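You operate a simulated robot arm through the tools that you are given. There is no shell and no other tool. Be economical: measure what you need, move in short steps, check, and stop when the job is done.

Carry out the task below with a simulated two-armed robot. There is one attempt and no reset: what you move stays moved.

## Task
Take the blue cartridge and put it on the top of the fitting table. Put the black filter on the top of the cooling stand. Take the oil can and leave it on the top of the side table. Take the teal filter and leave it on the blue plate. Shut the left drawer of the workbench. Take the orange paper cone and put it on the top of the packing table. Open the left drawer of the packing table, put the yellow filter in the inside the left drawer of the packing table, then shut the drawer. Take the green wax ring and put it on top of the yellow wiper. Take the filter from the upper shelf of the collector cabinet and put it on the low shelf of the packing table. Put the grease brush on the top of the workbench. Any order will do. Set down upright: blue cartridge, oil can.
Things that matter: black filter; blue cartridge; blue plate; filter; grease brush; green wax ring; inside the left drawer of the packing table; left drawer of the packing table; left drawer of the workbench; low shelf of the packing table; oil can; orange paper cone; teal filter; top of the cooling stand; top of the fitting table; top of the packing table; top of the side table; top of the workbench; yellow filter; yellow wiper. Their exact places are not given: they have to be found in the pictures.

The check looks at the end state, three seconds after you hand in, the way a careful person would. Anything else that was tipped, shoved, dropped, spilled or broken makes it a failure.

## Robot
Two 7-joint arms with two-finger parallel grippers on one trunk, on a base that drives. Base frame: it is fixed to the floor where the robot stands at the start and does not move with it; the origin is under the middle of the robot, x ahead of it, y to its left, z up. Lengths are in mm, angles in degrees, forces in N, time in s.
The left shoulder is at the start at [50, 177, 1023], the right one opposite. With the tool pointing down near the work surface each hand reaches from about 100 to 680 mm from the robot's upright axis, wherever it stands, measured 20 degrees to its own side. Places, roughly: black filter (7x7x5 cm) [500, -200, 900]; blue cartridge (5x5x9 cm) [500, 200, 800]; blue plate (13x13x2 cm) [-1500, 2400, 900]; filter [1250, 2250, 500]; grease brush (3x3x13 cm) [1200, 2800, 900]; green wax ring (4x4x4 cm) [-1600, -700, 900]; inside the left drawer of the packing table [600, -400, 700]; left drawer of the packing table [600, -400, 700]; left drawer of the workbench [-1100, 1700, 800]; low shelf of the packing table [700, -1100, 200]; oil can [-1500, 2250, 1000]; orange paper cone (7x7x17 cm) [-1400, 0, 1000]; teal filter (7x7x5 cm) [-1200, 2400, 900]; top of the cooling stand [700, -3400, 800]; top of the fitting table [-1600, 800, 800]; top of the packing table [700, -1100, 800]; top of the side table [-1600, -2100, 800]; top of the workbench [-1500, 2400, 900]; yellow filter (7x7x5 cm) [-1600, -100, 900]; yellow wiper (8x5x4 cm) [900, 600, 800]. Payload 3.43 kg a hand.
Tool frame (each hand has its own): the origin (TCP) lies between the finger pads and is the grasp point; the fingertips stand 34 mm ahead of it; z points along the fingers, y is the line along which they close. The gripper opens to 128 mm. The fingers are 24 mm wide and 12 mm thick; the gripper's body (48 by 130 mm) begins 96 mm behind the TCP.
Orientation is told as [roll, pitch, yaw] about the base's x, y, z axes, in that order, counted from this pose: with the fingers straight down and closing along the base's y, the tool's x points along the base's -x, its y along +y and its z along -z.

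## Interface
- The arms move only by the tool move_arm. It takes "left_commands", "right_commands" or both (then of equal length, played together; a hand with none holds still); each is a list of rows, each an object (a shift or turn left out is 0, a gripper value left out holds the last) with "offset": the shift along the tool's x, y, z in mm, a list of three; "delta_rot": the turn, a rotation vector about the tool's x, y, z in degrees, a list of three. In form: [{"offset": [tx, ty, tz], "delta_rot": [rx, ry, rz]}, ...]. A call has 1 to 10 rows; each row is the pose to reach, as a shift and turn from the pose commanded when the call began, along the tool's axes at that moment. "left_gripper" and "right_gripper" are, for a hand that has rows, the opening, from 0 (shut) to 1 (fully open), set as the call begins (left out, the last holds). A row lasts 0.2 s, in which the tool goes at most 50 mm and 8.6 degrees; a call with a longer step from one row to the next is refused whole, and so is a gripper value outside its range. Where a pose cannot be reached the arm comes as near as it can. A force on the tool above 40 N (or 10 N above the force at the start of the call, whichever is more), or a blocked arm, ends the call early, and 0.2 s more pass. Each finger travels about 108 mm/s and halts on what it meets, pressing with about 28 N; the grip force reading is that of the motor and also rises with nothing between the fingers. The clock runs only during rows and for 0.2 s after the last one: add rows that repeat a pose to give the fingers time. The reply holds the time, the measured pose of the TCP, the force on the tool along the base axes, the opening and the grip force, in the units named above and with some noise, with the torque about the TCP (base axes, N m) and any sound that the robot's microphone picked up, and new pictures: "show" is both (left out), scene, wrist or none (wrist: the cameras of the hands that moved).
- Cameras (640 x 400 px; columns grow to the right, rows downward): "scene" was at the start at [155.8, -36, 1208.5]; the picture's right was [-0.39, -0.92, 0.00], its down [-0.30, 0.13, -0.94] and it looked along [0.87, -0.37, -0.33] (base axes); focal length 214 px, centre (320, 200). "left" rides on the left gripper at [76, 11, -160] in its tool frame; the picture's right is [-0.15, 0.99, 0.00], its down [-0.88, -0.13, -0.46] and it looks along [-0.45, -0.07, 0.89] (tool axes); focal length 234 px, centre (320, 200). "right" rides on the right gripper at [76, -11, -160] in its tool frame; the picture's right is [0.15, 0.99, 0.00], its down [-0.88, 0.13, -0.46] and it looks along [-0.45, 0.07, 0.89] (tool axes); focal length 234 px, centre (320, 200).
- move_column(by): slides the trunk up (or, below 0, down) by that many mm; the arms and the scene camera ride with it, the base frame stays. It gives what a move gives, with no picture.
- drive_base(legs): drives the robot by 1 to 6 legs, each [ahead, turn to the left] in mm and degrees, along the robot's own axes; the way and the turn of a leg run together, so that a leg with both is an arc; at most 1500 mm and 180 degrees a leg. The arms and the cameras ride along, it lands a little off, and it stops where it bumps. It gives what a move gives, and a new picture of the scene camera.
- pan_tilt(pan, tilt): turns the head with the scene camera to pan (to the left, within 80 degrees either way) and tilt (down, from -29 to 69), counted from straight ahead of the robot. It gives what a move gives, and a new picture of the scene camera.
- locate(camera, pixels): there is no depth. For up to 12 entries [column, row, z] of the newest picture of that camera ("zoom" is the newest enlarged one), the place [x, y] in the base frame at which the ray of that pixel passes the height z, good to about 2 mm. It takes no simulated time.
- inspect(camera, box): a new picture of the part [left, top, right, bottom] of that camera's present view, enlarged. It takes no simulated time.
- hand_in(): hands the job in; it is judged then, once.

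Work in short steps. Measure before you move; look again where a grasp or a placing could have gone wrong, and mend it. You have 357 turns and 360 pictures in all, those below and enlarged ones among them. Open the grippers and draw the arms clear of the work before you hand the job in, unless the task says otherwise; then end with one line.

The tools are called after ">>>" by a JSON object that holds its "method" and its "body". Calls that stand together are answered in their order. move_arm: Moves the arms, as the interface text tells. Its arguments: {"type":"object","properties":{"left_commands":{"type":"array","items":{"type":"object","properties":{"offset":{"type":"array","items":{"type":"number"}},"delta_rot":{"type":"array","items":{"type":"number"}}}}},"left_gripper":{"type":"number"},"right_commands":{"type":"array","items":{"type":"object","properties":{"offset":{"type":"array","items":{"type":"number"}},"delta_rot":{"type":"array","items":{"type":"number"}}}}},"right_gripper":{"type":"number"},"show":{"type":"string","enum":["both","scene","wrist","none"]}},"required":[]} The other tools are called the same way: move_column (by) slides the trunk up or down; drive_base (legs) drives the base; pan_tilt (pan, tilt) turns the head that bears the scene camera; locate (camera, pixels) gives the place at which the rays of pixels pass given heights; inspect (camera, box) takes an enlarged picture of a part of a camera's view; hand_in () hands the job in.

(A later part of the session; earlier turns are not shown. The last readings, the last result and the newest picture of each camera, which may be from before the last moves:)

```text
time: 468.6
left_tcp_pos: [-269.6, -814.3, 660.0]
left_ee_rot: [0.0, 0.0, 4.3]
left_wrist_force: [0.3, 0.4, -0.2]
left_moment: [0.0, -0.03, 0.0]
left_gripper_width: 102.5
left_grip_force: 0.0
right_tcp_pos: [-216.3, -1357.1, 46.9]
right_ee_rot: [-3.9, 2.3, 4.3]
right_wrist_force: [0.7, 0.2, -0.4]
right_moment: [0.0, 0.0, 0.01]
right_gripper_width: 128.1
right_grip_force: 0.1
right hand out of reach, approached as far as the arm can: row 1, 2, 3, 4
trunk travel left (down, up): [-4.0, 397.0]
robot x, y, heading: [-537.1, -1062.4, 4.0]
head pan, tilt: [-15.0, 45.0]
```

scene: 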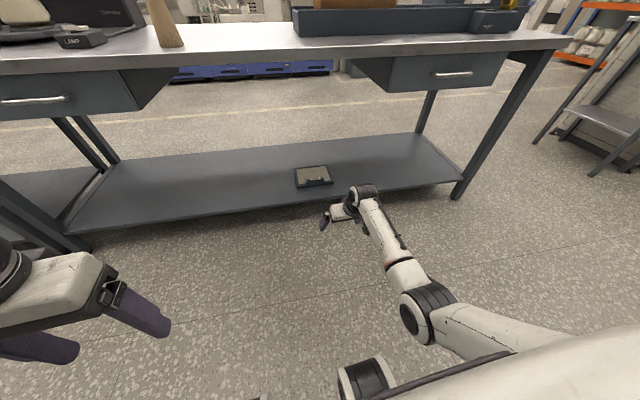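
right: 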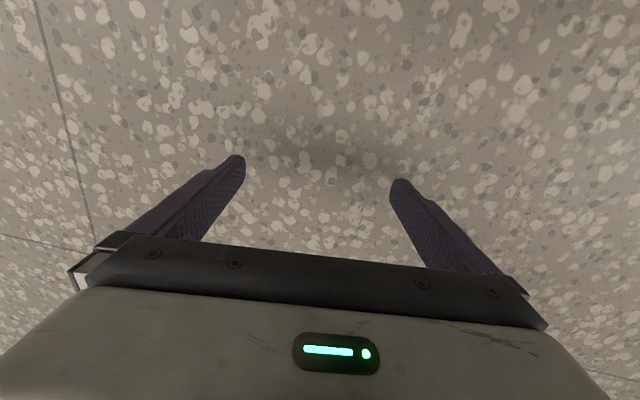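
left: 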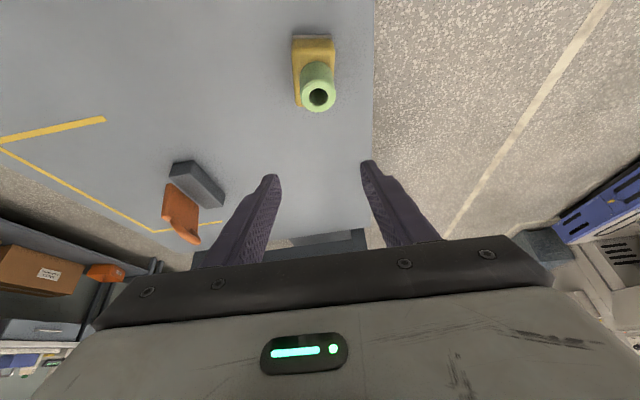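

Floor reach works at fwd≈300, lateral≈−317. Raise the hand and drive round to the brush.

>>> {"method": "move_arm", "body": {"right_commands": [{"offset": [0, 10, -45], "delta_rot": [3, -2, 0]}, {"offset": [0, 20, -90], "delta_rot": [3.9, -2.3, 0]}, {"offset": [-10, 30, -135], "delta_rot": [3.9, -2.3, 0]}, {"offset": [-20, 40, -180], "delta_rot": [3.9, -2.3, 0]}, {"offset": [-30, 50, -225], "delta_rot": [3.9, -2.3, 0]}], "right_gripper": 0.8, "show": "none"}}

>>> {"method": "drive_base", "body": {"legs": [[0, 71], [1120, 0], [0, 15], [1500, 0], [1500, 0], [377, 0]]}}

```text
time: 469.8
left_tcp_pos: [-267.9, -815.1, 662.3]
left_ee_rot: [0.1, -0.1, 4.4]
left_wrist_force: [0.7, 0.1, -0.4]
left_moment: [0.02, 0.01, 0.02]
left_gripper_width: 102.5
left_grip_force: 0.1
right_tcp_pos: [-77.9, -1279.1, 133.8]
right_ee_rot: [-7.8, 0.3, 4.6]
right_wrist_force: [0.0, 0.3, 0.0]
right_moment: [-0.01, -0.04, 0.03]
right_gripper_width: 102.5
right_grip_force: 0.0
right hand out of reach, approached as far as the arm can: row 1, 2, 3, 4, 5
trunk travel left (down, up): [-4.0, 397.0]
robot x, y, heading: [-540.5, -1060.0, 4.1]
head pan, tilt: [-15.0, 45.0]
```

```text
time: 495.4
left_tcp_pos: [-412.1, 3651.7, 661.3]
left_ee_rot: [0.1, -0.1, 89.0]
left_wrist_force: [-0.9, 0.9, -0.3]
left_moment: [0.0, 0.02, 0.03]
left_gripper_width: 102.4
left_grip_force: 0.1
right_tcp_pos: [68.2, 3800.4, 134.5]
right_ee_rot: [-7.9, 0.1, 89.3]
right_wrist_force: [-0.8, -1.0, -0.6]
right_moment: [0.01, -0.01, -0.03]
right_gripper_width: 102.3
right_grip_force: 0.2
trunk travel left (down, up): [-4.0, 397.0]
robot x, y, heading: [-187.1, 3359.7, 89.1]
head pan, tilt: [-15.0, 45.0]
```

scene: 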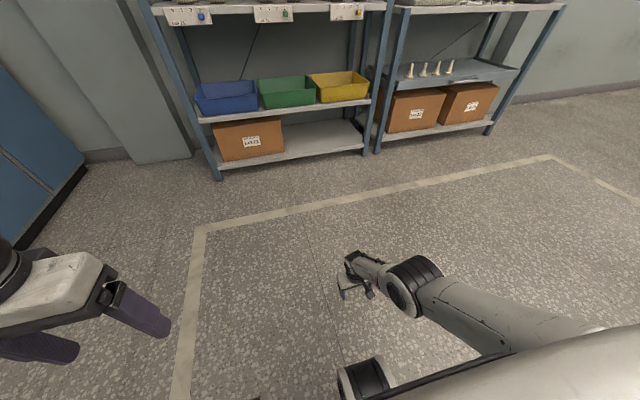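

>>> {"method": "drive_base", "body": {"legs": [[0, -89], [1150, 0]]}}

```text
time: 505.0
left_tcp_pos: [1253.4, 3570.2, 661.9]
left_ee_rot: [0.1, -0.1, -0.9]
left_wrist_force: [0.6, 0.4, 0.4]
left_moment: [-0.02, 0.01, -0.01]
left_gripper_width: 102.3
left_grip_force: 0.1
right_tcp_pos: [1404.0, 3091.5, 133.5]
right_ee_rot: [-7.8, 0.2, -0.5]
right_wrist_force: [0.3, -0.7, -0.6]
right_moment: [0.01, 0.01, 0.01]
right_gripper_width: 102.3
right_grip_force: 0.0
trunk travel left (down, up): [-4.0, 397.0]
robot x, y, heading: [962.9, 3346.1, -0.8]
head pan, tilt: [-15.0, 45.0]
```

scene: 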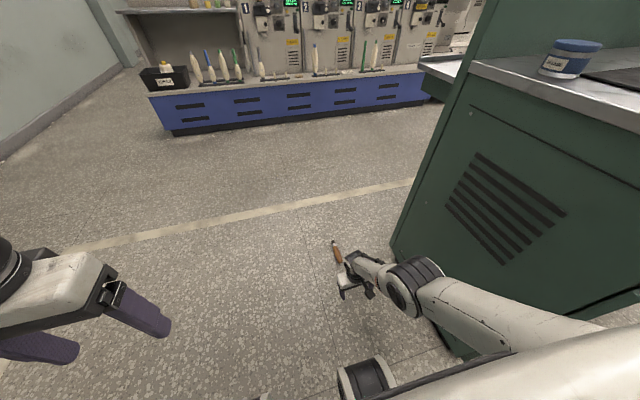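

>>> {"method": "inspect", "body": {"camera": "scene", "box": [290, 220, 400, 300]}}

>>> {"method": "locate", "body": {"camera": "scene", "pixels": [[339, 262, 12], [334, 242, 12], [336, 252, 12]]}}

```text
5.00 times, centred on (345, 260) of scene
```

zoom: 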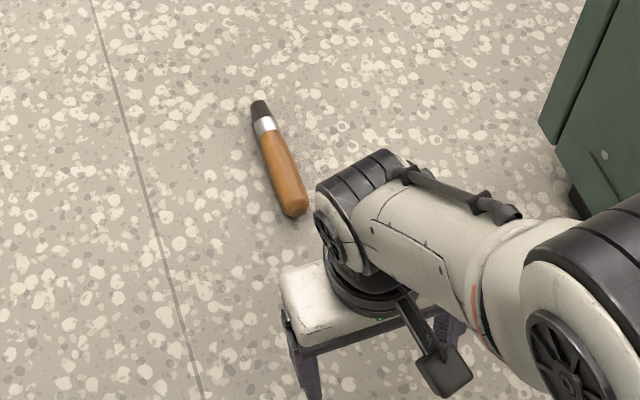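

```text
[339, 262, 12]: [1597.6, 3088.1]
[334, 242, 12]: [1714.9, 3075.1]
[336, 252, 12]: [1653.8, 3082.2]
```

Drive so the brush sits at the feasible floor-grasp spot.

>>> {"method": "drive_base", "body": {"legs": [[0, 9.1], [381, 0], [0, -8.3]]}}

>>> {"method": "move_arm", "body": {"right_commands": [{"offset": [40, -10, -10], "delta_rot": [2, 0, 0]}, {"offset": [80, -25, -10], "delta_rot": [4, 0, 0]}, {"offset": [115, -45, 0], "delta_rot": [4, 0, 0]}, {"offset": [135, -60, 20], "delta_rot": [4, 0, 0]}], "right_gripper": 0.7, "show": "wrist"}}

```text
time: 508.7
left_tcp_pos: [1630.2, 3625.9, 661.4]
left_ee_rot: [0.1, 0.0, -0.4]
left_wrist_force: [-0.8, -0.7, 0.3]
left_moment: [0.01, 0.0, -0.02]
left_gripper_width: 102.2
left_grip_force: 0.1
right_tcp_pos: [1784.0, 3148.1, 134.0]
right_ee_rot: [-7.9, 0.2, 0.0]
right_wrist_force: [-0.5, 0.0, 0.0]
right_moment: [-0.02, 0.0, 0.0]
right_gripper_width: 102.5
right_grip_force: 0.1
trunk travel left (down, up): [-4.0, 397.0]
robot x, y, heading: [1342.4, 3400.6, -0.1]
head pan, tilt: [-15.0, 45.0]
```

scene: 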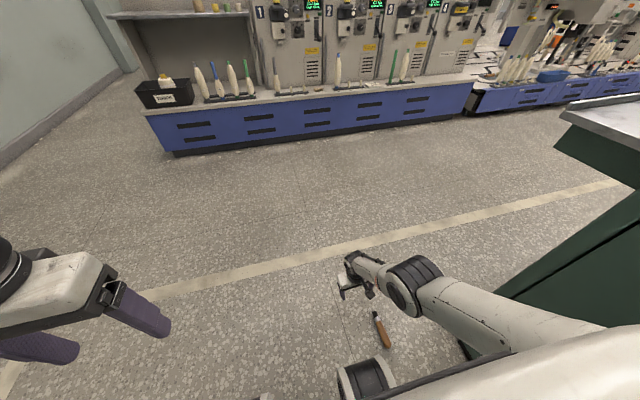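

```text
time: 509.7
left_tcp_pos: [1630.0, 3625.1, 662.1]
left_ee_rot: [0.1, 0.0, -0.3]
left_wrist_force: [0.1, -0.8, -0.2]
left_moment: [-0.03, 0.02, 0.06]
left_gripper_width: 102.2
left_grip_force: 0.0
right_tcp_pos: [1679.5, 3079.6, 65.8]
right_ee_rot: [-11.9, 0.2, 0.0]
right_wrist_force: [0.5, 0.2, 0.7]
right_moment: [0.01, 0.01, -0.01]
right_gripper_width: 89.4
right_grip_force: 0.0
right hand out of reach, approached as far as the arm can: row 1, 2, 3, 4
trunk travel left (down, up): [-4.0, 397.0]
robot x, y, heading: [1338.4, 3398.3, -0.3]
head pan, tilt: [-15.0, 45.0]
```

right: 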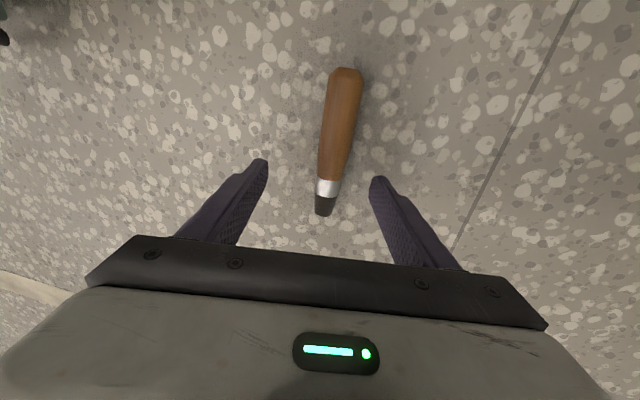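

Correct the roll, and command the grasp position (1642,3084) at z≈46.

>>> {"method": "move_arm", "body": {"right_commands": [{"offset": [2, 0, 20], "delta_rot": [-5, 0, 0]}, {"offset": [5, 0, 40], "delta_rot": [-10, 0, 0]}, {"offset": [7, 0, 58], "delta_rot": [-12, 0, 0]}, {"offset": [7, 0, 66], "delta_rot": [-12, 0, 0]}], "show": "wrist"}}

```text
time: 510.7
left_tcp_pos: [1630.2, 3626.5, 662.3]
left_ee_rot: [0.1, -0.1, -0.4]
left_wrist_force: [0.7, -0.5, -0.1]
left_moment: [0.0, 0.02, -0.02]
left_gripper_width: 102.3
left_grip_force: 0.1
right_tcp_pos: [1648.4, 3079.9, 48.8]
right_ee_rot: [0.1, 0.2, -0.1]
right_wrist_force: [-0.7, -0.5, -0.3]
right_moment: [-0.02, 0.01, -0.03]
right_gripper_width: 89.5
right_grip_force: 0.0
right hand out of reach, approached as far as the arm can: row 1, 2, 3, 4
trunk travel left (down, up): [-4.0, 397.0]
robot x, y, heading: [1342.2, 3396.8, -0.1]
head pan, tilt: [-15.0, 45.0]
```

right: 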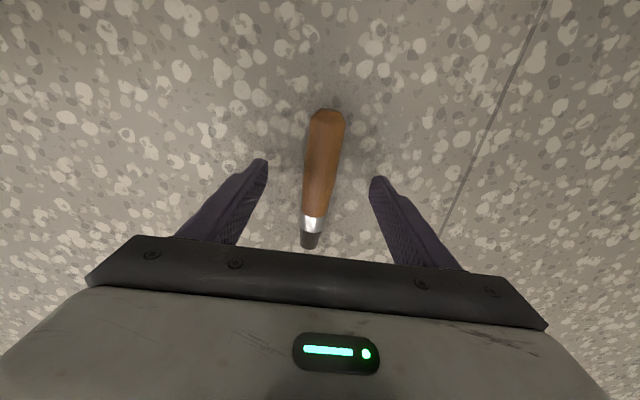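

Lower a few mm more and close.

>>> {"method": "move_arm", "body": {"right_commands": [{"offset": [0, 0, 5]}, {"offset": [0, 0, 9]}], "show": "none"}}

>>> {"method": "move_arm", "body": {"right_commands": [{}, {}, {}, {}, {}], "right_gripper": 0, "show": "wrist"}}

```text
time: 511.3
left_tcp_pos: [1629.4, 3625.3, 661.4]
left_ee_rot: [0.1, -0.1, -0.3]
left_wrist_force: [0.3, 0.3, -0.2]
left_moment: [0.05, 0.0, -0.04]
left_gripper_width: 102.3
left_grip_force: 0.0
right_tcp_pos: [1646.5, 3081.1, 47.9]
right_ee_rot: [0.1, 0.2, 0.0]
right_wrist_force: [-1.1, 0.0, -0.3]
right_moment: [-0.02, -0.01, 0.01]
right_gripper_width: 90.0
right_grip_force: 0.2
right hand out of reach, approached as far as the arm can: row 1, 2
trunk travel left (down, up): [-4.0, 397.0]
robot x, y, heading: [1342.6, 3395.3, -0.3]
head pan, tilt: [-15.0, 45.0]
```

```text
time: 512.5
left_tcp_pos: [1630.5, 3625.8, 661.4]
left_ee_rot: [0.1, -0.1, -0.4]
left_wrist_force: [-0.2, -0.4, -0.4]
left_moment: [-0.01, -0.01, 0.0]
left_gripper_width: 102.4
left_grip_force: 0.0
right_tcp_pos: [1645.6, 3081.4, 47.6]
right_ee_rot: [0.1, 0.2, -0.1]
right_wrist_force: [-0.1, 0.5, -0.1]
right_moment: [-0.03, 0.0, -0.01]
right_gripper_width: 27.2
right_grip_force: 28.0
trunk travel left (down, up): [-4.0, 397.0]
robot x, y, heading: [1339.4, 3401.4, -0.2]
head pan, tilt: [-15.0, 45.0]
```

right: 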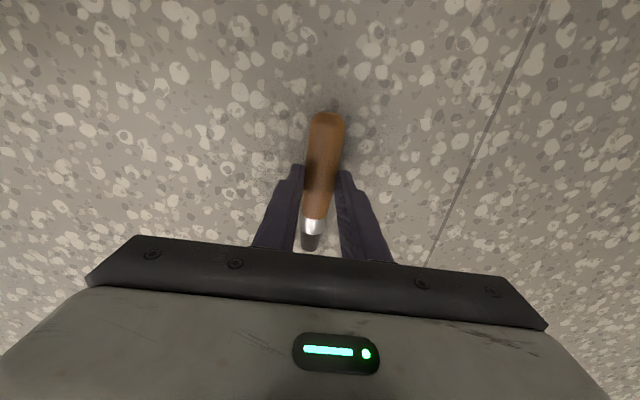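

Brush gripped (27 mm). Lift with the trunk.

>>> {"method": "move_column", "body": {"by": 390}}

>>> {"method": "move_arm", "body": {"right_commands": [{"offset": [-25, 0, -40]}, {"offset": [-40, 0, -85]}, {"offset": [-50, 0, -130]}, {"offset": [-60, 0, -175]}, {"offset": [-60, 0, -220]}, {"offset": [-60, 0, -265]}, {"offset": [-60, 0, -310]}, {"offset": [-60, 0, -355]}, {"offset": [-60, 0, -400]}], "show": "both"}}

```text
time: 516.2
left_tcp_pos: [1630.4, 3626.8, 1050.7]
left_ee_rot: [0.1, -0.2, -0.4]
left_wrist_force: [0.0, -0.8, 0.1]
left_moment: [0.01, -0.03, -0.04]
left_gripper_width: 102.3
left_grip_force: 0.0
right_tcp_pos: [1645.7, 3081.6, 437.5]
right_ee_rot: [0.2, 0.2, -0.1]
right_wrist_force: [-0.1, -0.2, -1.3]
right_moment: [0.0, 0.0, 0.0]
right_gripper_width: 27.3
right_grip_force: 28.1
trunk travel left (down, up): [-394.0, 7.0]
robot x, y, heading: [1337.9, 3400.8, -0.5]
head pan, tilt: [-15.0, 45.0]
```

```text
time: 518.2
left_tcp_pos: [1629.6, 3625.9, 1051.6]
left_ee_rot: [0.1, -0.1, -0.2]
left_wrist_force: [-0.2, 0.3, 1.1]
left_moment: [-0.02, -0.03, -0.01]
left_gripper_width: 102.3
left_grip_force: 0.1
right_tcp_pos: [1914.8, 3035.3, 709.6]
right_ee_rot: [0.0, 0.6, 0.0]
right_wrist_force: [-0.4, 0.3, -0.3]
right_moment: [0.0, -0.04, -0.01]
right_gripper_width: 27.4
right_grip_force: 28.3
right hand out of reach, approached as far as the arm can: row 1, 2, 3, 4, 5, 6, 7, 8, 9
trunk travel left (down, up): [-394.0, 7.0]
robot x, y, heading: [1338.6, 3399.0, -0.5]
head pan, tilt: [-15.0, 45.0]
```

scene: 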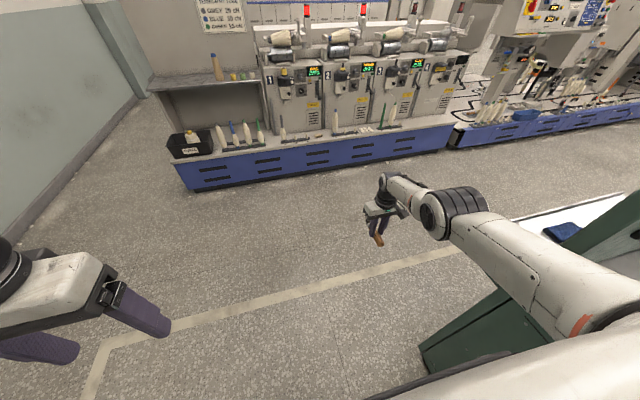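
right: 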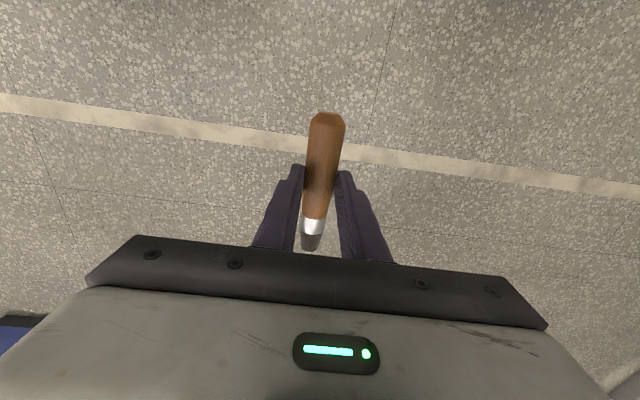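

Brush held. Continue raising to about z=1080.

>>> {"method": "move_arm", "body": {"right_commands": [{"offset": [0, 0, -45]}, {"offset": [0, 0, -90]}, {"offset": [0, 0, -135]}, {"offset": [0, 0, -180]}, {"offset": [0, 0, -225]}, {"offset": [0, 0, -260]}], "show": "none"}}

```text
time: 519.6
left_tcp_pos: [1629.3, 3626.6, 1052.0]
left_ee_rot: [0.1, -0.1, -0.2]
left_wrist_force: [0.5, 0.1, 0.4]
left_moment: [0.0, 0.01, 0.02]
left_gripper_width: 102.3
left_grip_force: 0.1
right_tcp_pos: [1982.5, 3022.0, 967.8]
right_ee_rot: [0.1, 0.3, 0.0]
right_wrist_force: [0.4, -0.7, 0.0]
right_moment: [0.01, 0.0, 0.01]
right_gripper_width: 27.0
right_grip_force: 27.8
right hand out of reach, approached as far as the arm can: row 1, 2, 3, 4, 5, 6
trunk travel left (down, up): [-394.0, 7.0]
robot x, y, heading: [1339.1, 3397.8, -0.2]
head pan, tilt: [-15.0, 45.0]
```

Continue with this arm posture. Back away and go to the workbench.

>>> {"method": "drive_base", "body": {"legs": [[-900, 0], [0, -123], [1180, 0], [0, -57]]}}

>>> {"method": "pan_tilt", "body": {"pan": 0, "tilt": 30}}

```text
time: 537.5
left_tcp_pos: [-457.4, 2152.4, 1051.6]
left_ee_rot: [0.2, -0.1, -177.3]
left_wrist_force: [-0.1, -0.8, -0.2]
left_moment: [0.01, 0.02, -0.01]
left_gripper_width: 102.5
left_grip_force: 0.0
right_tcp_pos: [-839.7, 2736.8, 967.8]
right_ee_rot: [0.1, 0.2, -177.1]
right_wrist_force: [-0.2, -0.2, -0.5]
right_moment: [0.02, 0.02, 0.02]
right_gripper_width: 26.8
right_grip_force: 27.8
trunk travel left (down, up): [-394.0, 7.0]
robot x, y, heading: [-178.5, 2389.2, -177.4]
head pan, tilt: [-15.0, 45.0]
```

scene: 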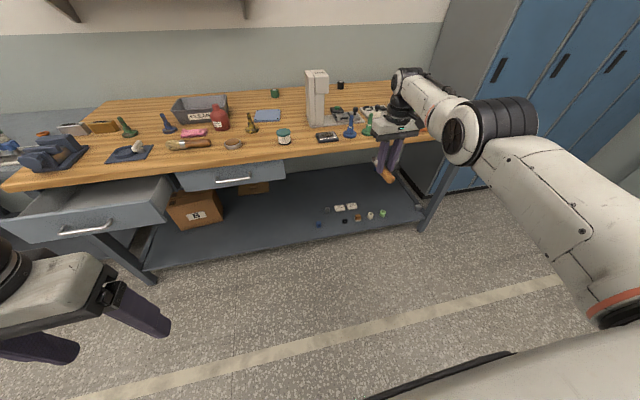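

```text
time: 538.3
left_tcp_pos: [-456.4, 2151.4, 1051.4]
left_ee_rot: [0.1, -0.1, -177.4]
left_wrist_force: [0.5, 0.2, -0.9]
left_moment: [0.03, -0.01, 0.0]
left_gripper_width: 102.4
left_grip_force: 0.0
right_tcp_pos: [-839.4, 2736.1, 967.7]
right_ee_rot: [0.1, 0.3, -177.0]
right_wrist_force: [-0.3, -0.6, -1.1]
right_moment: [-0.01, 0.0, 0.01]
right_gripper_width: 26.9
right_grip_force: 27.9
trunk travel left (down, up): [-394.0, 7.0]
robot x, y, heading: [-183.9, 2392.7, -177.3]
head pan, tilt: [0.0, 30.0]
```

scene: 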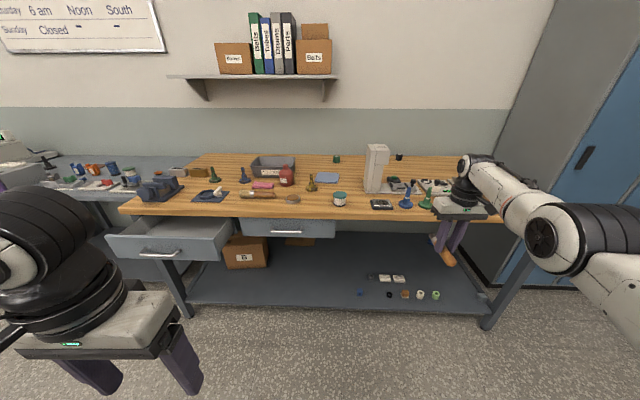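

>>> {"method": "inspect", "body": {"camera": "scene", "box": [190, 130, 460, 260]}}

>>> {"method": "locate", "body": {"camera": "scene", "pixels": [[339, 205, 880], [327, 178, 880], [311, 192, 880], [287, 184, 880], [300, 212, 880], [110, 230, 800], [230, 235, 750], [160, 253, 750], [370, 190, 880]]}}

```text
2.37 times, centred on (325, 195) of scene
```

zoom: 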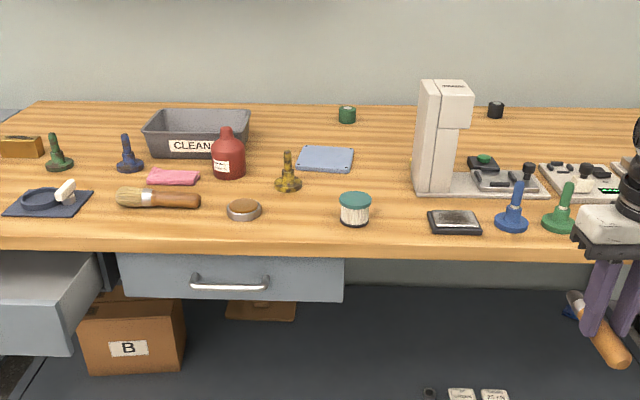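

```text
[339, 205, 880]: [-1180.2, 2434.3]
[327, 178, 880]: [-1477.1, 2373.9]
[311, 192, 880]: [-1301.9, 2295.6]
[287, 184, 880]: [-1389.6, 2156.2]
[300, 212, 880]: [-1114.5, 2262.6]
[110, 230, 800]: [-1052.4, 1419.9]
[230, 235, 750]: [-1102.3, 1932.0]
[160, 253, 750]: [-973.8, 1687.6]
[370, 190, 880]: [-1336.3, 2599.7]
```

Plan: put the brush on the free front-centre strip (~(-1185,2325)). Reposition the base (staying clear of the bench edge).

>>> {"method": "drive_base", "body": {"legs": [[0, 66.4], [437, 0], [0, -69]]}}

>>> {"method": "locate", "body": {"camera": "scene", "pixels": [[320, 215, 880], [320, 215, 850]]}}

```text
time: 546.9
left_tcp_pos: [-617.6, 1754.3, 1051.5]
left_ee_rot: [0.1, 0.0, -179.1]
left_wrist_force: [1.4, -1.0, 0.4]
left_moment: [-0.01, -0.03, 0.02]
left_gripper_width: 102.3
left_grip_force: 0.0
right_tcp_pos: [-983.6, 2350.7, 966.8]
right_ee_rot: [0.1, 0.1, -178.9]
right_wrist_force: [0.0, 1.2, -0.1]
right_moment: [-0.03, 0.05, 0.0]
right_gripper_width: 27.2
right_grip_force: 28.0
trunk travel left (down, up): [-394.0, 7.0]
robot x, y, heading: [-333.7, 1986.4, -179.1]
head pan, tilt: [0.0, 30.0]
```

scene: 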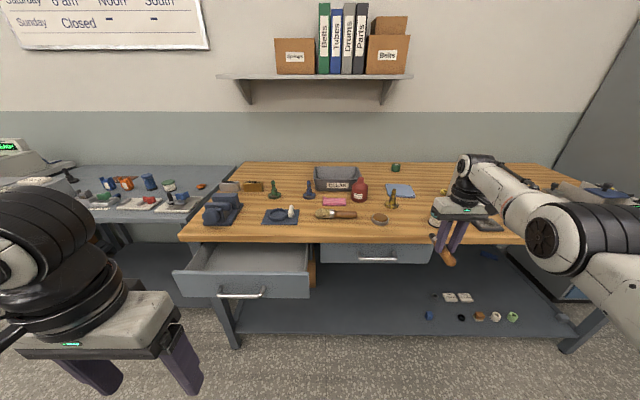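

```text
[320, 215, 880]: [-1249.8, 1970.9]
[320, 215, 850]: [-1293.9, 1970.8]
```

>>> {"method": "inspect", "body": {"camera": "scene", "box": [310, 150, 510, 270]}}

>>> {"method": "locate", "body": {"camera": "scene", "pixels": [[340, 241, 850], [340, 241, 880], [340, 241, 900], [380, 223, 880], [237, 295, 760], [231, 345, 0], [360, 199, 880]]}}

```text
3.20 times, centred on (410, 210) of scene
```

zoom: 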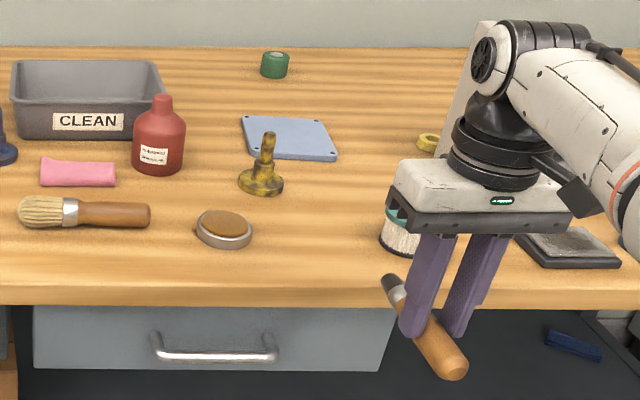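

```text
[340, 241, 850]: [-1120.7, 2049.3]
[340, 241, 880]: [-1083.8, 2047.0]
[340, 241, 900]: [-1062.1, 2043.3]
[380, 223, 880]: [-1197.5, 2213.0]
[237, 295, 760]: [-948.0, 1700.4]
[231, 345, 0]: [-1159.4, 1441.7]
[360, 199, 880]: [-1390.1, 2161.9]
```

Bench z≈880; the red jug (352,187) is the oil can, teal filter behind my hand. Move the brush over the free strip.

>>> {"method": "drive_base", "body": {"legs": [[0, 2.5], [182, 0]]}}

>>> {"method": "move_arm", "body": {"right_commands": [{}], "show": "wrist"}}

```text
time: 548.8
left_tcp_pos: [-789.4, 1732.3, 1050.4]
left_ee_rot: [0.1, 0.0, -176.6]
left_wrist_force: [-0.8, -0.4, 0.2]
left_moment: [-0.02, -0.01, -0.02]
left_gripper_width: 102.5
left_grip_force: 0.1
right_tcp_pos: [-1180.4, 2312.5, 967.4]
right_ee_rot: [0.1, 0.2, -176.4]
right_wrist_force: [0.2, 0.1, -0.7]
right_moment: [0.01, -0.06, -0.01]
right_gripper_width: 27.2
right_grip_force: 27.5
trunk travel left (down, up): [-394.0, 7.0]
robot x, y, heading: [-515.3, 1974.9, -176.6]
head pan, tilt: [0.0, 30.0]
```

scene: 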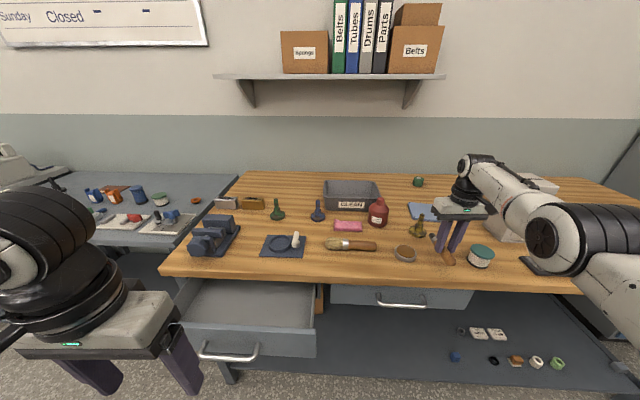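

```text
time: 549.2
left_tcp_pos: [-790.3, 1731.9, 1051.6]
left_ee_rot: [0.2, 0.0, -176.7]
left_wrist_force: [0.6, -0.3, -0.5]
left_moment: [0.02, -0.02, 0.0]
left_gripper_width: 102.6
left_grip_force: 0.1
right_tcp_pos: [-1179.5, 2313.3, 968.3]
right_ee_rot: [0.1, 0.3, -176.4]
right_wrist_force: [-0.6, 0.6, -0.4]
right_moment: [0.01, -0.02, -0.04]
right_gripper_width: 26.9
right_grip_force: 28.0
trunk travel left (down, up): [-394.0, 7.0]
robot x, y, heading: [-516.1, 1974.6, -176.7]
head pan, tilt: [0.0, 30.0]
```

right: 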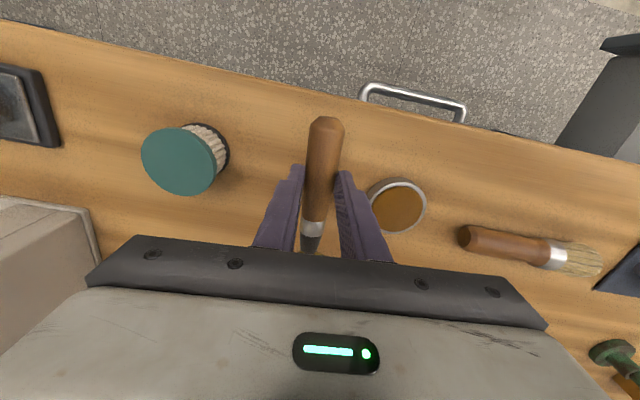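

Lower via the trunk.

>>> {"method": "move_column", "body": {"by": -34}}

```text
time: 550.0
left_tcp_pos: [-790.1, 1732.5, 1017.7]
left_ee_rot: [0.1, -0.1, -176.8]
left_wrist_force: [0.5, -0.4, -0.1]
left_moment: [-0.04, 0.02, 0.01]
left_gripper_width: 102.4
left_grip_force: 0.0
right_tcp_pos: [-1180.0, 2312.8, 934.2]
right_ee_rot: [0.1, 0.2, -176.4]
right_wrist_force: [-0.8, 0.4, -0.5]
right_moment: [0.02, 0.01, 0.03]
right_gripper_width: 26.8
right_grip_force: 28.5
trunk travel left (down, up): [-360.0, 41.0]
robot x, y, heading: [-515.6, 1972.0, -176.8]
head pan, tilt: [0.0, 30.0]
```

>>> {"method": "move_column", "body": {"by": -6}}

>>> {"method": "move_column", "body": {"by": -5}}

```text
time: 550.5
left_tcp_pos: [-789.8, 1731.8, 1011.8]
left_ee_rot: [0.0, -0.1, -176.7]
left_wrist_force: [0.0, 0.3, -1.0]
left_moment: [0.0, -0.01, -0.02]
left_gripper_width: 102.5
left_grip_force: 0.0
right_tcp_pos: [-1179.6, 2312.3, 929.4]
right_ee_rot: [0.1, 0.1, -176.4]
right_wrist_force: [0.9, 1.2, 3.8]
right_moment: [-0.01, -0.05, 0.02]
right_gripper_width: 26.8
right_grip_force: 28.2
trunk travel left (down, up): [-354.0, 47.0]
robot x, y, heading: [-511.8, 1975.3, -176.6]
head pan, tilt: [0.0, 30.0]
```

```text
time: 551.0
left_tcp_pos: [-787.2, 1730.9, 1008.1]
left_ee_rot: [0.1, -0.2, -176.7]
left_wrist_force: [0.4, 0.1, -0.3]
left_moment: [0.03, 0.01, 0.01]
left_gripper_width: 102.3
left_grip_force: 0.1
right_tcp_pos: [-1179.3, 2313.0, 928.0]
right_ee_rot: [-0.2, -0.2, -176.4]
right_wrist_force: [0.4, 3.1, 23.6]
right_moment: [0.16, -0.28, 0.06]
right_gripper_width: 26.9
right_grip_force: 28.0
trunk travel left (down, up): [-349.0, 52.0]
robot x, y, heading: [-513.3, 1974.3, -176.4]
head pan, tilt: [0.0, 30.0]
```

Resting on the bench. Open to 50 mm and raise.

>>> {"method": "move_arm", "body": {"right_commands": [{}, {}], "right_gripper": 0.4, "show": "none"}}

>>> {"method": "move_column", "body": {"by": 50}}

>>> {"method": "drive_base", "body": {"legs": [[-190, 0]]}}

```text
time: 551.6
left_tcp_pos: [-791.2, 1731.6, 1005.9]
left_ee_rot: [0.1, 0.0, -176.7]
left_wrist_force: [0.4, 0.5, -0.6]
left_moment: [0.0, -0.03, -0.01]
left_gripper_width: 102.2
left_grip_force: 0.1
right_tcp_pos: [-1179.4, 2312.4, 921.4]
right_ee_rot: [0.1, 0.3, -176.4]
right_wrist_force: [0.4, 0.5, 1.2]
right_moment: [0.0, -0.05, -0.01]
right_gripper_width: 51.2
right_grip_force: 0.1
trunk travel left (down, up): [-349.0, 52.0]
robot x, y, heading: [-512.8, 1974.9, -176.8]
head pan, tilt: [0.0, 30.0]
```

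```text
time: 552.6
left_tcp_pos: [-790.6, 1732.0, 1056.6]
left_ee_rot: [0.1, 0.0, -176.7]
left_wrist_force: [-0.1, 0.0, -0.1]
left_moment: [0.06, -0.01, -0.01]
left_gripper_width: 102.3
left_grip_force: 0.1
right_tcp_pos: [-1179.7, 2312.0, 972.0]
right_ee_rot: [0.1, 0.3, -176.6]
right_wrist_force: [0.5, -0.2, -0.6]
right_moment: [0.02, -0.02, -0.01]
right_gripper_width: 50.9
right_grip_force: 0.0
trunk travel left (down, up): [-399.0, 2.0]
robot x, y, heading: [-514.2, 1976.3, -176.6]
head pan, tilt: [0.0, 30.0]
```

```text
time: 554.1
left_tcp_pos: [-602.6, 1743.1, 1057.6]
left_ee_rot: [0.1, -0.1, -176.8]
left_wrist_force: [0.8, 0.0, 0.2]
left_moment: [-0.01, 0.03, 0.01]
left_gripper_width: 102.2
left_grip_force: 0.0
right_tcp_pos: [-991.9, 2323.7, 973.9]
right_ee_rot: [0.1, 0.2, -176.4]
right_wrist_force: [-0.3, -0.1, 0.3]
right_moment: [0.04, 0.03, -0.01]
right_gripper_width: 51.3
right_grip_force: 0.0
trunk travel left (down, up): [-399.0, 2.0]
robot x, y, heading: [-326.3, 1986.6, -176.6]
head pan, tilt: [0.0, 30.0]
```

scene: 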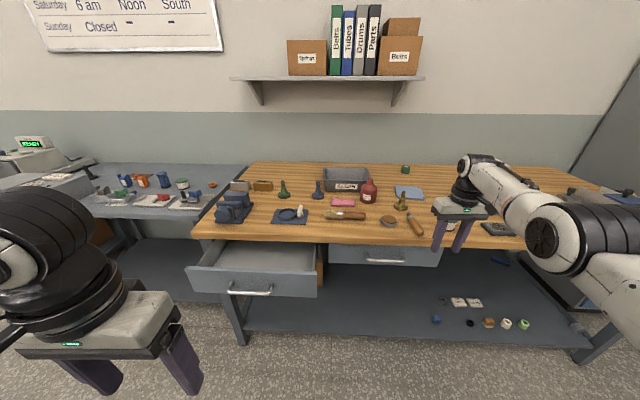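

Brush placed. Fold the right arm back before the next steps: raise and retract it.

>>> {"method": "move_arm", "body": {"right_commands": [{"offset": [0, 0, -45]}, {"offset": [0, 0, -90]}, {"offset": [0, 0, -135]}, {"offset": [0, 0, -180]}, {"offset": [40, 0, -200]}, {"offset": [80, 0, -200]}, {"offset": [120, 0, -200]}, {"offset": [160, -20, -200]}, {"offset": [200, -40, -200]}], "show": "none"}}

```text
time: 556.1
left_tcp_pos: [-602.5, 1742.1, 1056.1]
left_ee_rot: [0.1, 0.0, -176.8]
left_wrist_force: [0.2, 0.1, -0.6]
left_moment: [0.03, 0.0, -0.01]
left_gripper_width: 102.2
left_grip_force: 0.1
right_tcp_pos: [-973.7, 2332.8, 1181.5]
right_ee_rot: [-0.2, -4.2, -178.5]
right_wrist_force: [-0.4, 0.7, 0.5]
right_moment: [0.0, -0.01, -0.01]
right_gripper_width: 51.2
right_grip_force: 0.1
right hand out of reach, approached as far as the arm can: row 3, 4, 5, 6, 7, 8, 9
trunk travel left (down, up): [-399.0, 2.0]
robot x, y, heading: [-325.6, 1988.0, -176.9]
head pan, tilt: [0.0, 30.0]
```

Try rotating the hand's yaw to free the joint limits.

>>> {"method": "move_arm", "body": {"right_commands": [{"delta_rot": [0, 0, 8]}, {"delta_rot": [0, 0, 16]}, {"delta_rot": [0, 0, 24]}, {"delta_rot": [0, 0, 32]}, {"delta_rot": [0, 0, 40]}, {"delta_rot": [0, 0, 48]}], "show": "none"}}

```text
time: 557.5
left_tcp_pos: [-601.7, 1743.3, 1056.4]
left_ee_rot: [0.1, 0.0, -176.8]
left_wrist_force: [-1.0, -0.7, 0.7]
left_moment: [0.0, 0.01, -0.01]
left_gripper_width: 102.5
left_grip_force: 0.0
right_tcp_pos: [-972.8, 2334.4, 1180.3]
right_ee_rot: [3.0, -3.0, 133.3]
right_wrist_force: [0.8, -0.3, 0.5]
right_moment: [0.01, -0.01, -0.01]
right_gripper_width: 51.2
right_grip_force: 0.2
trunk travel left (down, up): [-399.0, 2.0]
robot x, y, heading: [-326.0, 1987.1, -176.2]
head pan, tilt: [0.0, 30.0]
```

>>> {"method": "move_arm", "body": {"right_commands": [{"offset": [30, -32, 0]}, {"offset": [60, -64, 0]}, {"offset": [90, -96, 0]}, {"offset": [120, -129, 0]}, {"offset": [150, -161, 0]}, {"offset": [180, -193, 0]}], "show": "none"}}

```text
time: 558.9
left_tcp_pos: [-602.7, 1743.5, 1057.0]
left_ee_rot: [0.1, 0.0, -176.8]
left_wrist_force: [-0.3, -0.8, 0.3]
left_moment: [0.0, -0.02, 0.01]
left_gripper_width: 102.4
left_grip_force: 0.1
right_tcp_pos: [-972.2, 2334.7, 1178.4]
right_ee_rot: [3.1, -3.0, 133.5]
right_wrist_force: [-0.5, 0.9, -0.6]
right_moment: [0.0, -0.01, -0.03]
right_gripper_width: 51.3
right_grip_force: 0.1
right hand out of reach, approached as far as the arm can: row 1, 2, 3, 4, 5, 6
trunk travel left (down, up): [-399.0, 2.0]
robot x, y, heading: [-326.3, 1989.7, -176.8]
head pan, tilt: [0.0, 30.0]
```

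The right arm stays in its extended branch; I'll keep it high and out of the way, and use the left. Prepare the left hand (closed, tilted 45°) to push the drawer.

>>> {"method": "move_arm", "body": {"left_commands": [{"offset": [0, -10, 25], "delta_rot": [0, -6, 0]}, {"offset": [0, -20, 55], "delta_rot": [0, -12, 0]}, {"offset": [0, -30, 90], "delta_rot": [0, -20, 0]}, {"offset": [0, -40, 130], "delta_rot": [0, -28, 0]}, {"offset": [0, -50, 170], "delta_rot": [0, -36, 0]}, {"offset": [0, -60, 210], "delta_rot": [0, -42, 0]}, {"offset": [0, -70, 240], "delta_rot": [0, -45, 0]}], "left_gripper": 0, "show": "scene"}}

```text
time: 560.7
left_tcp_pos: [-624.5, 1804.7, 851.1]
left_ee_rot: [-3.3, -48.3, -173.6]
left_wrist_force: [0.5, 0.2, 1.2]
left_moment: [-0.01, -0.05, 0.04]
left_gripper_width: 0.2
left_grip_force: 28.3
left hand out of reach, approached as far as the arm can: row 1, 2, 3, 4, 5
right_tcp_pos: [-972.8, 2334.3, 1178.8]
right_ee_rot: [3.1, -3.0, 133.5]
right_wrist_force: [0.0, 0.0, -0.4]
right_moment: [0.02, 0.02, 0.0]
right_gripper_width: 51.1
right_grip_force: 0.1
trunk travel left (down, up): [-399.0, 2.0]
robot x, y, heading: [-328.9, 1992.6, -176.8]
head pan, tilt: [0.0, 30.0]
stopped in row 7 (left hand): the arm was blocked; the commanded pose is now the measured one
```

scene: 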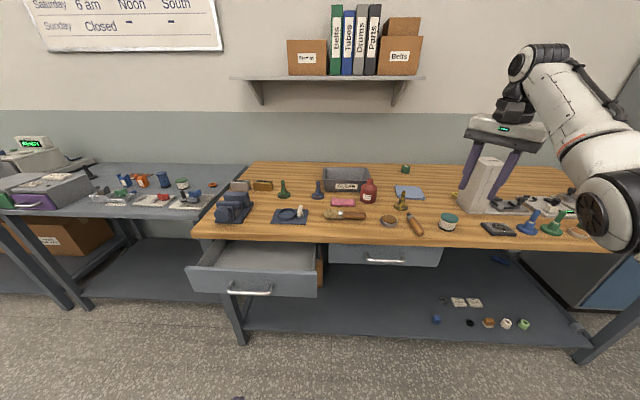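

Extend the left hand forward to a comfortable distance.

>>> {"method": "move_arm", "body": {"left_commands": [{"offset": [-25, 0, 28], "delta_rot": [0, 0, 0]}, {"offset": [-50, 0, 60], "delta_rot": [0, 1, 0]}, {"offset": [-70, 0, 95], "delta_rot": [0, 2, 0]}, {"offset": [-85, 0, 130], "delta_rot": [0, 3, 0]}], "show": "none"}}

```text
time: 561.7
left_tcp_pos: [-778.2, 1797.2, 824.9]
left_ee_rot: [-3.4, -45.3, -173.8]
left_wrist_force: [-0.3, 0.1, -1.1]
left_moment: [0.02, -0.01, 0.05]
left_gripper_width: 0.0
left_grip_force: 28.0
right_tcp_pos: [-972.7, 2334.1, 1179.2]
right_ee_rot: [3.1, -2.9, 133.5]
right_wrist_force: [0.4, 0.0, -0.5]
right_moment: [0.03, -0.04, 0.01]
right_gripper_width: 51.1
right_grip_force: 0.0
trunk travel left (down, up): [-399.0, 2.0]
robot x, y, heading: [-327.9, 1986.4, -176.6]
head pan, tilt: [0.0, 30.0]
```

>>> {"method": "locate", "body": {"camera": "scene", "pixels": [[255, 272, 840], [255, 272, 800], [250, 291, 780], [250, 291, 750], [255, 297, 740], [315, 274, 820]]}}

```text
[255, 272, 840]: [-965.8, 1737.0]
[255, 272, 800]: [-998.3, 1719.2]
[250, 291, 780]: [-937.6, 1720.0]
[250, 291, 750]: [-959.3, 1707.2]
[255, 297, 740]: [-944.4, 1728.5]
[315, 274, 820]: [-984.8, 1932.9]
```

Push: drive forward 270 mm.

>>> {"method": "drive_base", "body": {"legs": [[270, 0]]}}

```text
time: 563.6
left_tcp_pos: [-1050.4, 1779.8, 825.4]
left_ee_rot: [-3.2, -45.2, -173.5]
left_wrist_force: [-0.6, 0.3, -0.3]
left_moment: [-0.02, -0.01, 0.02]
left_gripper_width: 0.0
left_grip_force: 27.9
right_tcp_pos: [-1247.0, 2315.8, 1178.3]
right_ee_rot: [3.2, -2.9, 133.7]
right_wrist_force: [0.2, 0.5, -0.8]
right_moment: [0.01, -0.03, 0.0]
right_gripper_width: 51.6
right_grip_force: 0.1
trunk travel left (down, up): [-399.0, 2.0]
robot x, y, heading: [-602.3, 1971.7, -176.4]
head pan, tilt: [0.0, 30.0]
```

scene: 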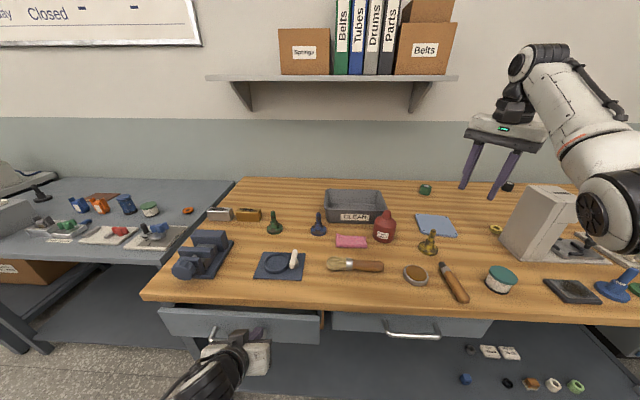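

>>> {"method": "drive_base", "body": {"legs": [[40, 0]]}}

```text
time: 564.5
left_tcp_pos: [-1088.4, 1777.3, 824.6]
left_ee_rot: [-3.3, -45.3, -173.4]
left_wrist_force: [-0.1, 0.0, 0.1]
left_moment: [0.04, -0.05, 0.0]
left_gripper_width: 0.0
left_grip_force: 27.3
right_tcp_pos: [-1286.3, 2313.0, 1177.8]
right_ee_rot: [3.1, -2.9, 133.7]
right_wrist_force: [0.2, -0.3, -0.5]
right_moment: [0.0, -0.02, -0.04]
right_gripper_width: 51.2
right_grip_force: 0.1
trunk travel left (down, up): [-399.0, 2.0]
robot x, y, heading: [-639.1, 1966.8, -176.2]
head pan, tilt: [0.0, 30.0]
```

scene: 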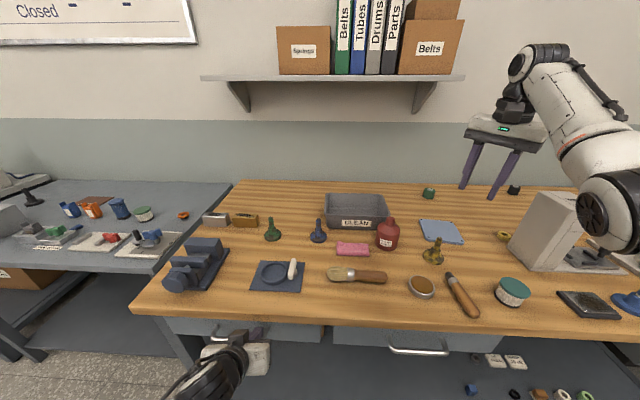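

>>> {"method": "drive_base", "body": {"legs": [[30, 0]]}}

```text
time: 565.4
left_tcp_pos: [-1098.5, 1778.0, 823.9]
left_ee_rot: [-3.4, -44.5, -173.5]
left_wrist_force: [3.0, -0.1, 0.5]
left_moment: [0.03, -0.03, 0.01]
left_gripper_width: 0.0
left_grip_force: 28.1
right_tcp_pos: [-1302.1, 2312.1, 1180.5]
right_ee_rot: [3.0, -3.0, 133.7]
right_wrist_force: [0.9, 0.0, 0.6]
right_moment: [0.0, 0.03, 0.03]
right_gripper_width: 51.2
right_grip_force: 0.0
trunk travel left (down, up): [-399.0, 2.0]
robot x, y, heading: [-652.5, 1964.5, -176.8]
head pan, tilt: [0.0, 30.0]
stopped in leg 1: the force on the tool passed its limit (the readings are from after the stop); the commanded pose is now the measured one
```

scene: 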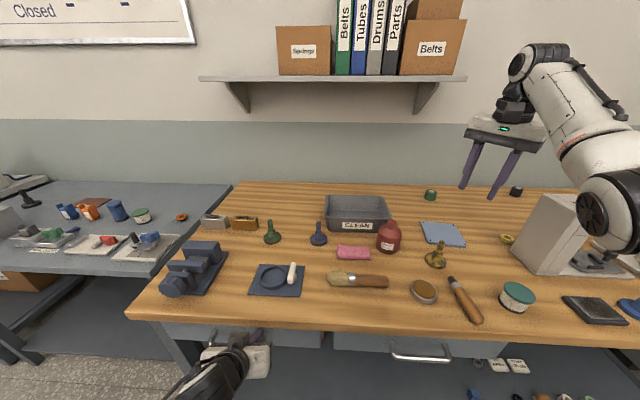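

Drawer shut. Measure teal filter, plate and oil can.

>>> {"method": "locate", "body": {"camera": "scene", "pixels": [[518, 290, 930], [516, 306, 880], [442, 234, 890], [423, 222, 890], [466, 244, 890], [388, 250, 880], [391, 224, 1000], [434, 265, 880]]}}

>>> {"method": "inspect", "body": {"camera": "scene", "box": [360, 190, 560, 330]}}

```text
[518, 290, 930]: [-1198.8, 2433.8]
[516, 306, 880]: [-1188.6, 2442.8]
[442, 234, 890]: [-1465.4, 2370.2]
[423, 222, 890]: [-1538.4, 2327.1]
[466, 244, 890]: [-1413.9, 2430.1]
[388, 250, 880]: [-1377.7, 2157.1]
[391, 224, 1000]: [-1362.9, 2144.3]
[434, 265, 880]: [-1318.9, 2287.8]
```

```text
2.86 times, centred on (460, 260) of scene
```

zoom: 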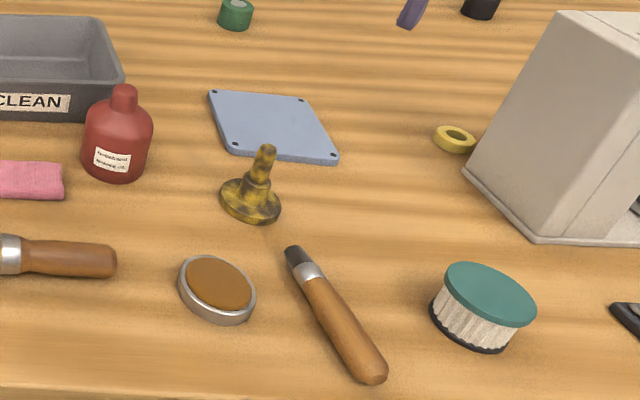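

Back off, then try to free the right arm via the 60°-tilt extended pose.

>>> {"method": "drive_base", "body": {"legs": [[-420, 0]]}}

>>> {"method": "move_arm", "body": {"right_commands": [{"delta_rot": [0, 0, -8]}, {"delta_rot": [0, 0, -16]}, {"delta_rot": [0, 0, -24]}, {"delta_rot": [0, 0, -32]}, {"delta_rot": [0, 0, -40]}, {"delta_rot": [0, 0, -47]}], "show": "none"}}

>>> {"method": "move_arm", "body": {"right_commands": [{"offset": [0, 15, 30], "delta_rot": [0, -8, 0]}, {"offset": [0, 30, 60], "delta_rot": [0, -16, 0]}, {"offset": [0, 45, 90], "delta_rot": [0, -24, 0]}, {"offset": [0, 60, 120], "delta_rot": [0, -32, 0]}, {"offset": [0, 80, 155], "delta_rot": [0, -40, 0]}, {"offset": [0, 100, 190], "delta_rot": [0, -48, 0]}, {"offset": [0, 120, 230], "delta_rot": [0, -55, 0]}, {"offset": [0, 140, 265], "delta_rot": [0, -60, 0]}, {"offset": [0, 160, 300], "delta_rot": [0, -60, 0]}], "show": "none"}}

```text
time: 568.0
left_tcp_pos: [-677.1, 1803.6, 824.9]
left_ee_rot: [-3.3, -44.6, -173.5]
left_wrist_force: [-0.7, -0.4, 0.3]
left_moment: [0.0, 0.02, -0.01]
left_gripper_width: 0.0
left_grip_force: 28.3
right_tcp_pos: [-879.2, 2337.1, 1179.4]
right_ee_rot: [3.1, -3.1, 133.8]
right_wrist_force: [0.0, -1.2, 0.0]
right_moment: [-0.01, 0.02, 0.0]
right_gripper_width: 51.4
right_grip_force: 0.1
trunk travel left (down, up): [-399.0, 2.0]
robot x, y, heading: [-232.4, 1993.4, -176.4]
head pan, tilt: [0.0, 30.0]
```

scene: 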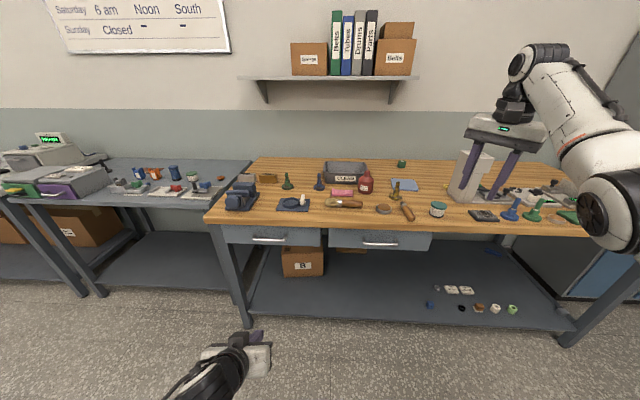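

```text
time: 569.4
left_tcp_pos: [-676.3, 1803.4, 822.4]
left_ee_rot: [-3.3, -44.7, -173.4]
left_wrist_force: [0.0, 0.7, -0.9]
left_moment: [-0.01, -0.01, 0.01]
left_gripper_width: 0.0
left_grip_force: 27.7
right_tcp_pos: [-880.3, 2337.9, 1179.5]
right_ee_rot: [-0.1, -4.3, -178.9]
right_wrist_force: [0.1, 0.0, -0.1]
right_moment: [0.0, -0.04, -0.01]
right_gripper_width: 51.3
right_grip_force: 0.1
trunk travel left (down, up): [-399.0, 2.0]
robot x, y, heading: [-232.4, 1995.2, -176.5]
head pan, tilt: [0.0, 30.0]
```

```text
time: 571.4
left_tcp_pos: [-676.9, 1803.8, 823.8]
left_ee_rot: [-3.4, -44.7, -173.5]
left_wrist_force: [0.1, -0.7, 0.7]
left_moment: [-0.01, 0.01, 0.03]
left_gripper_width: 0.0
left_grip_force: 28.0
right_tcp_pos: [-900.9, 2178.4, 880.9]
right_ee_rot: [-0.2, -64.4, -178.8]
right_wrist_force: [0.5, 0.2, 0.8]
right_moment: [0.02, 0.01, -0.02]
right_gripper_width: 51.2
right_grip_force: 0.1
trunk travel left (down, up): [-399.0, 2.0]
robot x, y, heading: [-232.1, 1993.7, -176.2]
head pan, tilt: [0.0, 30.0]
```

Drawer confirmed shut. Now retract the right hand from this pose.

>>> {"method": "move_arm", "body": {"right_commands": [{"offset": [0, 0, -40]}, {"offset": [0, 0, -80]}, {"offset": [-1, 0, -120]}, {"offset": [-2, 0, -160]}, {"offset": [-3, 0, -200]}, {"offset": [-4, 0, -246]}], "show": "none"}}

>>> {"method": "move_arm", "body": {"right_commands": [{"offset": [-20, -10, -20], "delta_rot": [0, 8, 0]}, {"offset": [-40, -20, -20], "delta_rot": [0, 16, 0]}, {"offset": [-60, -30, -20], "delta_rot": [0, 24, 0]}, {"offset": [-80, -40, -20], "delta_rot": [0, 32, 0]}, {"offset": [-90, -45, -20], "delta_rot": [0, 40, 0]}, {"offset": [-100, -50, -20], "delta_rot": [0, 48, 0]}, {"offset": [-100, -50, -20], "delta_rot": [0, 56, 0]}, {"offset": [-100, -50, -20], "delta_rot": [0, 64, 0]}], "show": "none"}}

```text
time: 572.8
left_tcp_pos: [-676.6, 1803.4, 824.9]
left_ee_rot: [-3.2, -44.6, -173.5]
left_wrist_force: [-0.1, 0.1, 0.3]
left_moment: [0.01, 0.0, 0.01]
left_gripper_width: 0.0
left_grip_force: 27.9
right_tcp_pos: [-683.2, 2177.6, 989.2]
right_ee_rot: [-0.2, -64.3, -178.9]
right_wrist_force: [-0.6, 1.5, 0.2]
right_moment: [0.03, 0.03, -0.01]
right_gripper_width: 51.2
right_grip_force: 0.1
right hand out of reach, approached as far as the arm can: row 6
trunk travel left (down, up): [-399.0, 2.0]
robot x, y, heading: [-230.6, 1990.1, -176.4]
head pan, tilt: [0.0, 30.0]
```

```text
time: 574.6
left_tcp_pos: [-677.8, 1803.5, 822.5]
left_ee_rot: [-3.3, -44.7, -173.5]
left_wrist_force: [-0.1, 0.1, 0.7]
left_moment: [0.0, -0.02, 0.01]
left_gripper_width: 0.2
left_grip_force: 28.7
right_tcp_pos: [-710.0, 2228.0, 1086.3]
right_ee_rot: [-0.1, -0.3, -179.2]
right_wrist_force: [-0.2, 0.7, 0.4]
right_moment: [0.0, 0.03, -0.01]
right_gripper_width: 51.3
right_grip_force: 0.1
right hand out of reach, approached as far as the arm can: row 1, 2, 3, 4
trunk travel left (down, up): [-399.0, 2.0]
robot x, y, heading: [-229.3, 1993.5, -176.5]
head pan, tilt: [0.0, 30.0]
```

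Works. Retract further to a compact pose; also level the left hand.

>>> {"method": "move_arm", "body": {"right_commands": [{"offset": [30, -10, -20]}, {"offset": [65, -15, -40]}, {"offset": [100, -20, -60]}, {"offset": [130, -25, -80]}, {"offset": [150, -30, -100]}, {"offset": [150, -30, -100]}], "left_commands": [{"offset": [-15, 0, -25], "delta_rot": [0, 8, 2]}, {"offset": [-40, 0, -50], "delta_rot": [2, 16, 4]}, {"offset": [-70, 0, -80], "delta_rot": [3, 24, 4]}, {"offset": [-100, 0, -105], "delta_rot": [3, 32, 4]}, {"offset": [-130, 0, -130], "delta_rot": [3, 40, 4]}, {"offset": [-150, 0, -145], "delta_rot": [3, 45, 4]}], "left_gripper": 0.9, "show": "none"}}

```text
time: 576.0
left_tcp_pos: [-678.9, 1794.1, 1031.4]
left_ee_rot: [-3.6, 0.3, 179.5]
left_wrist_force: [1.1, -0.4, 0.1]
left_moment: [0.02, 0.01, 0.02]
left_gripper_width: 115.2
left_grip_force: 0.1
right_tcp_pos: [-559.9, 2263.2, 1184.5]
right_ee_rot: [0.0, -0.3, -179.1]
right_wrist_force: [0.2, 0.2, 0.3]
right_moment: [0.0, -0.01, 0.0]
right_gripper_width: 51.3
right_grip_force: 0.0
trunk travel left (down, up): [-399.0, 2.0]
robot x, y, heading: [-234.1, 1989.0, -176.3]
head pan, tilt: [0.0, 30.0]
```

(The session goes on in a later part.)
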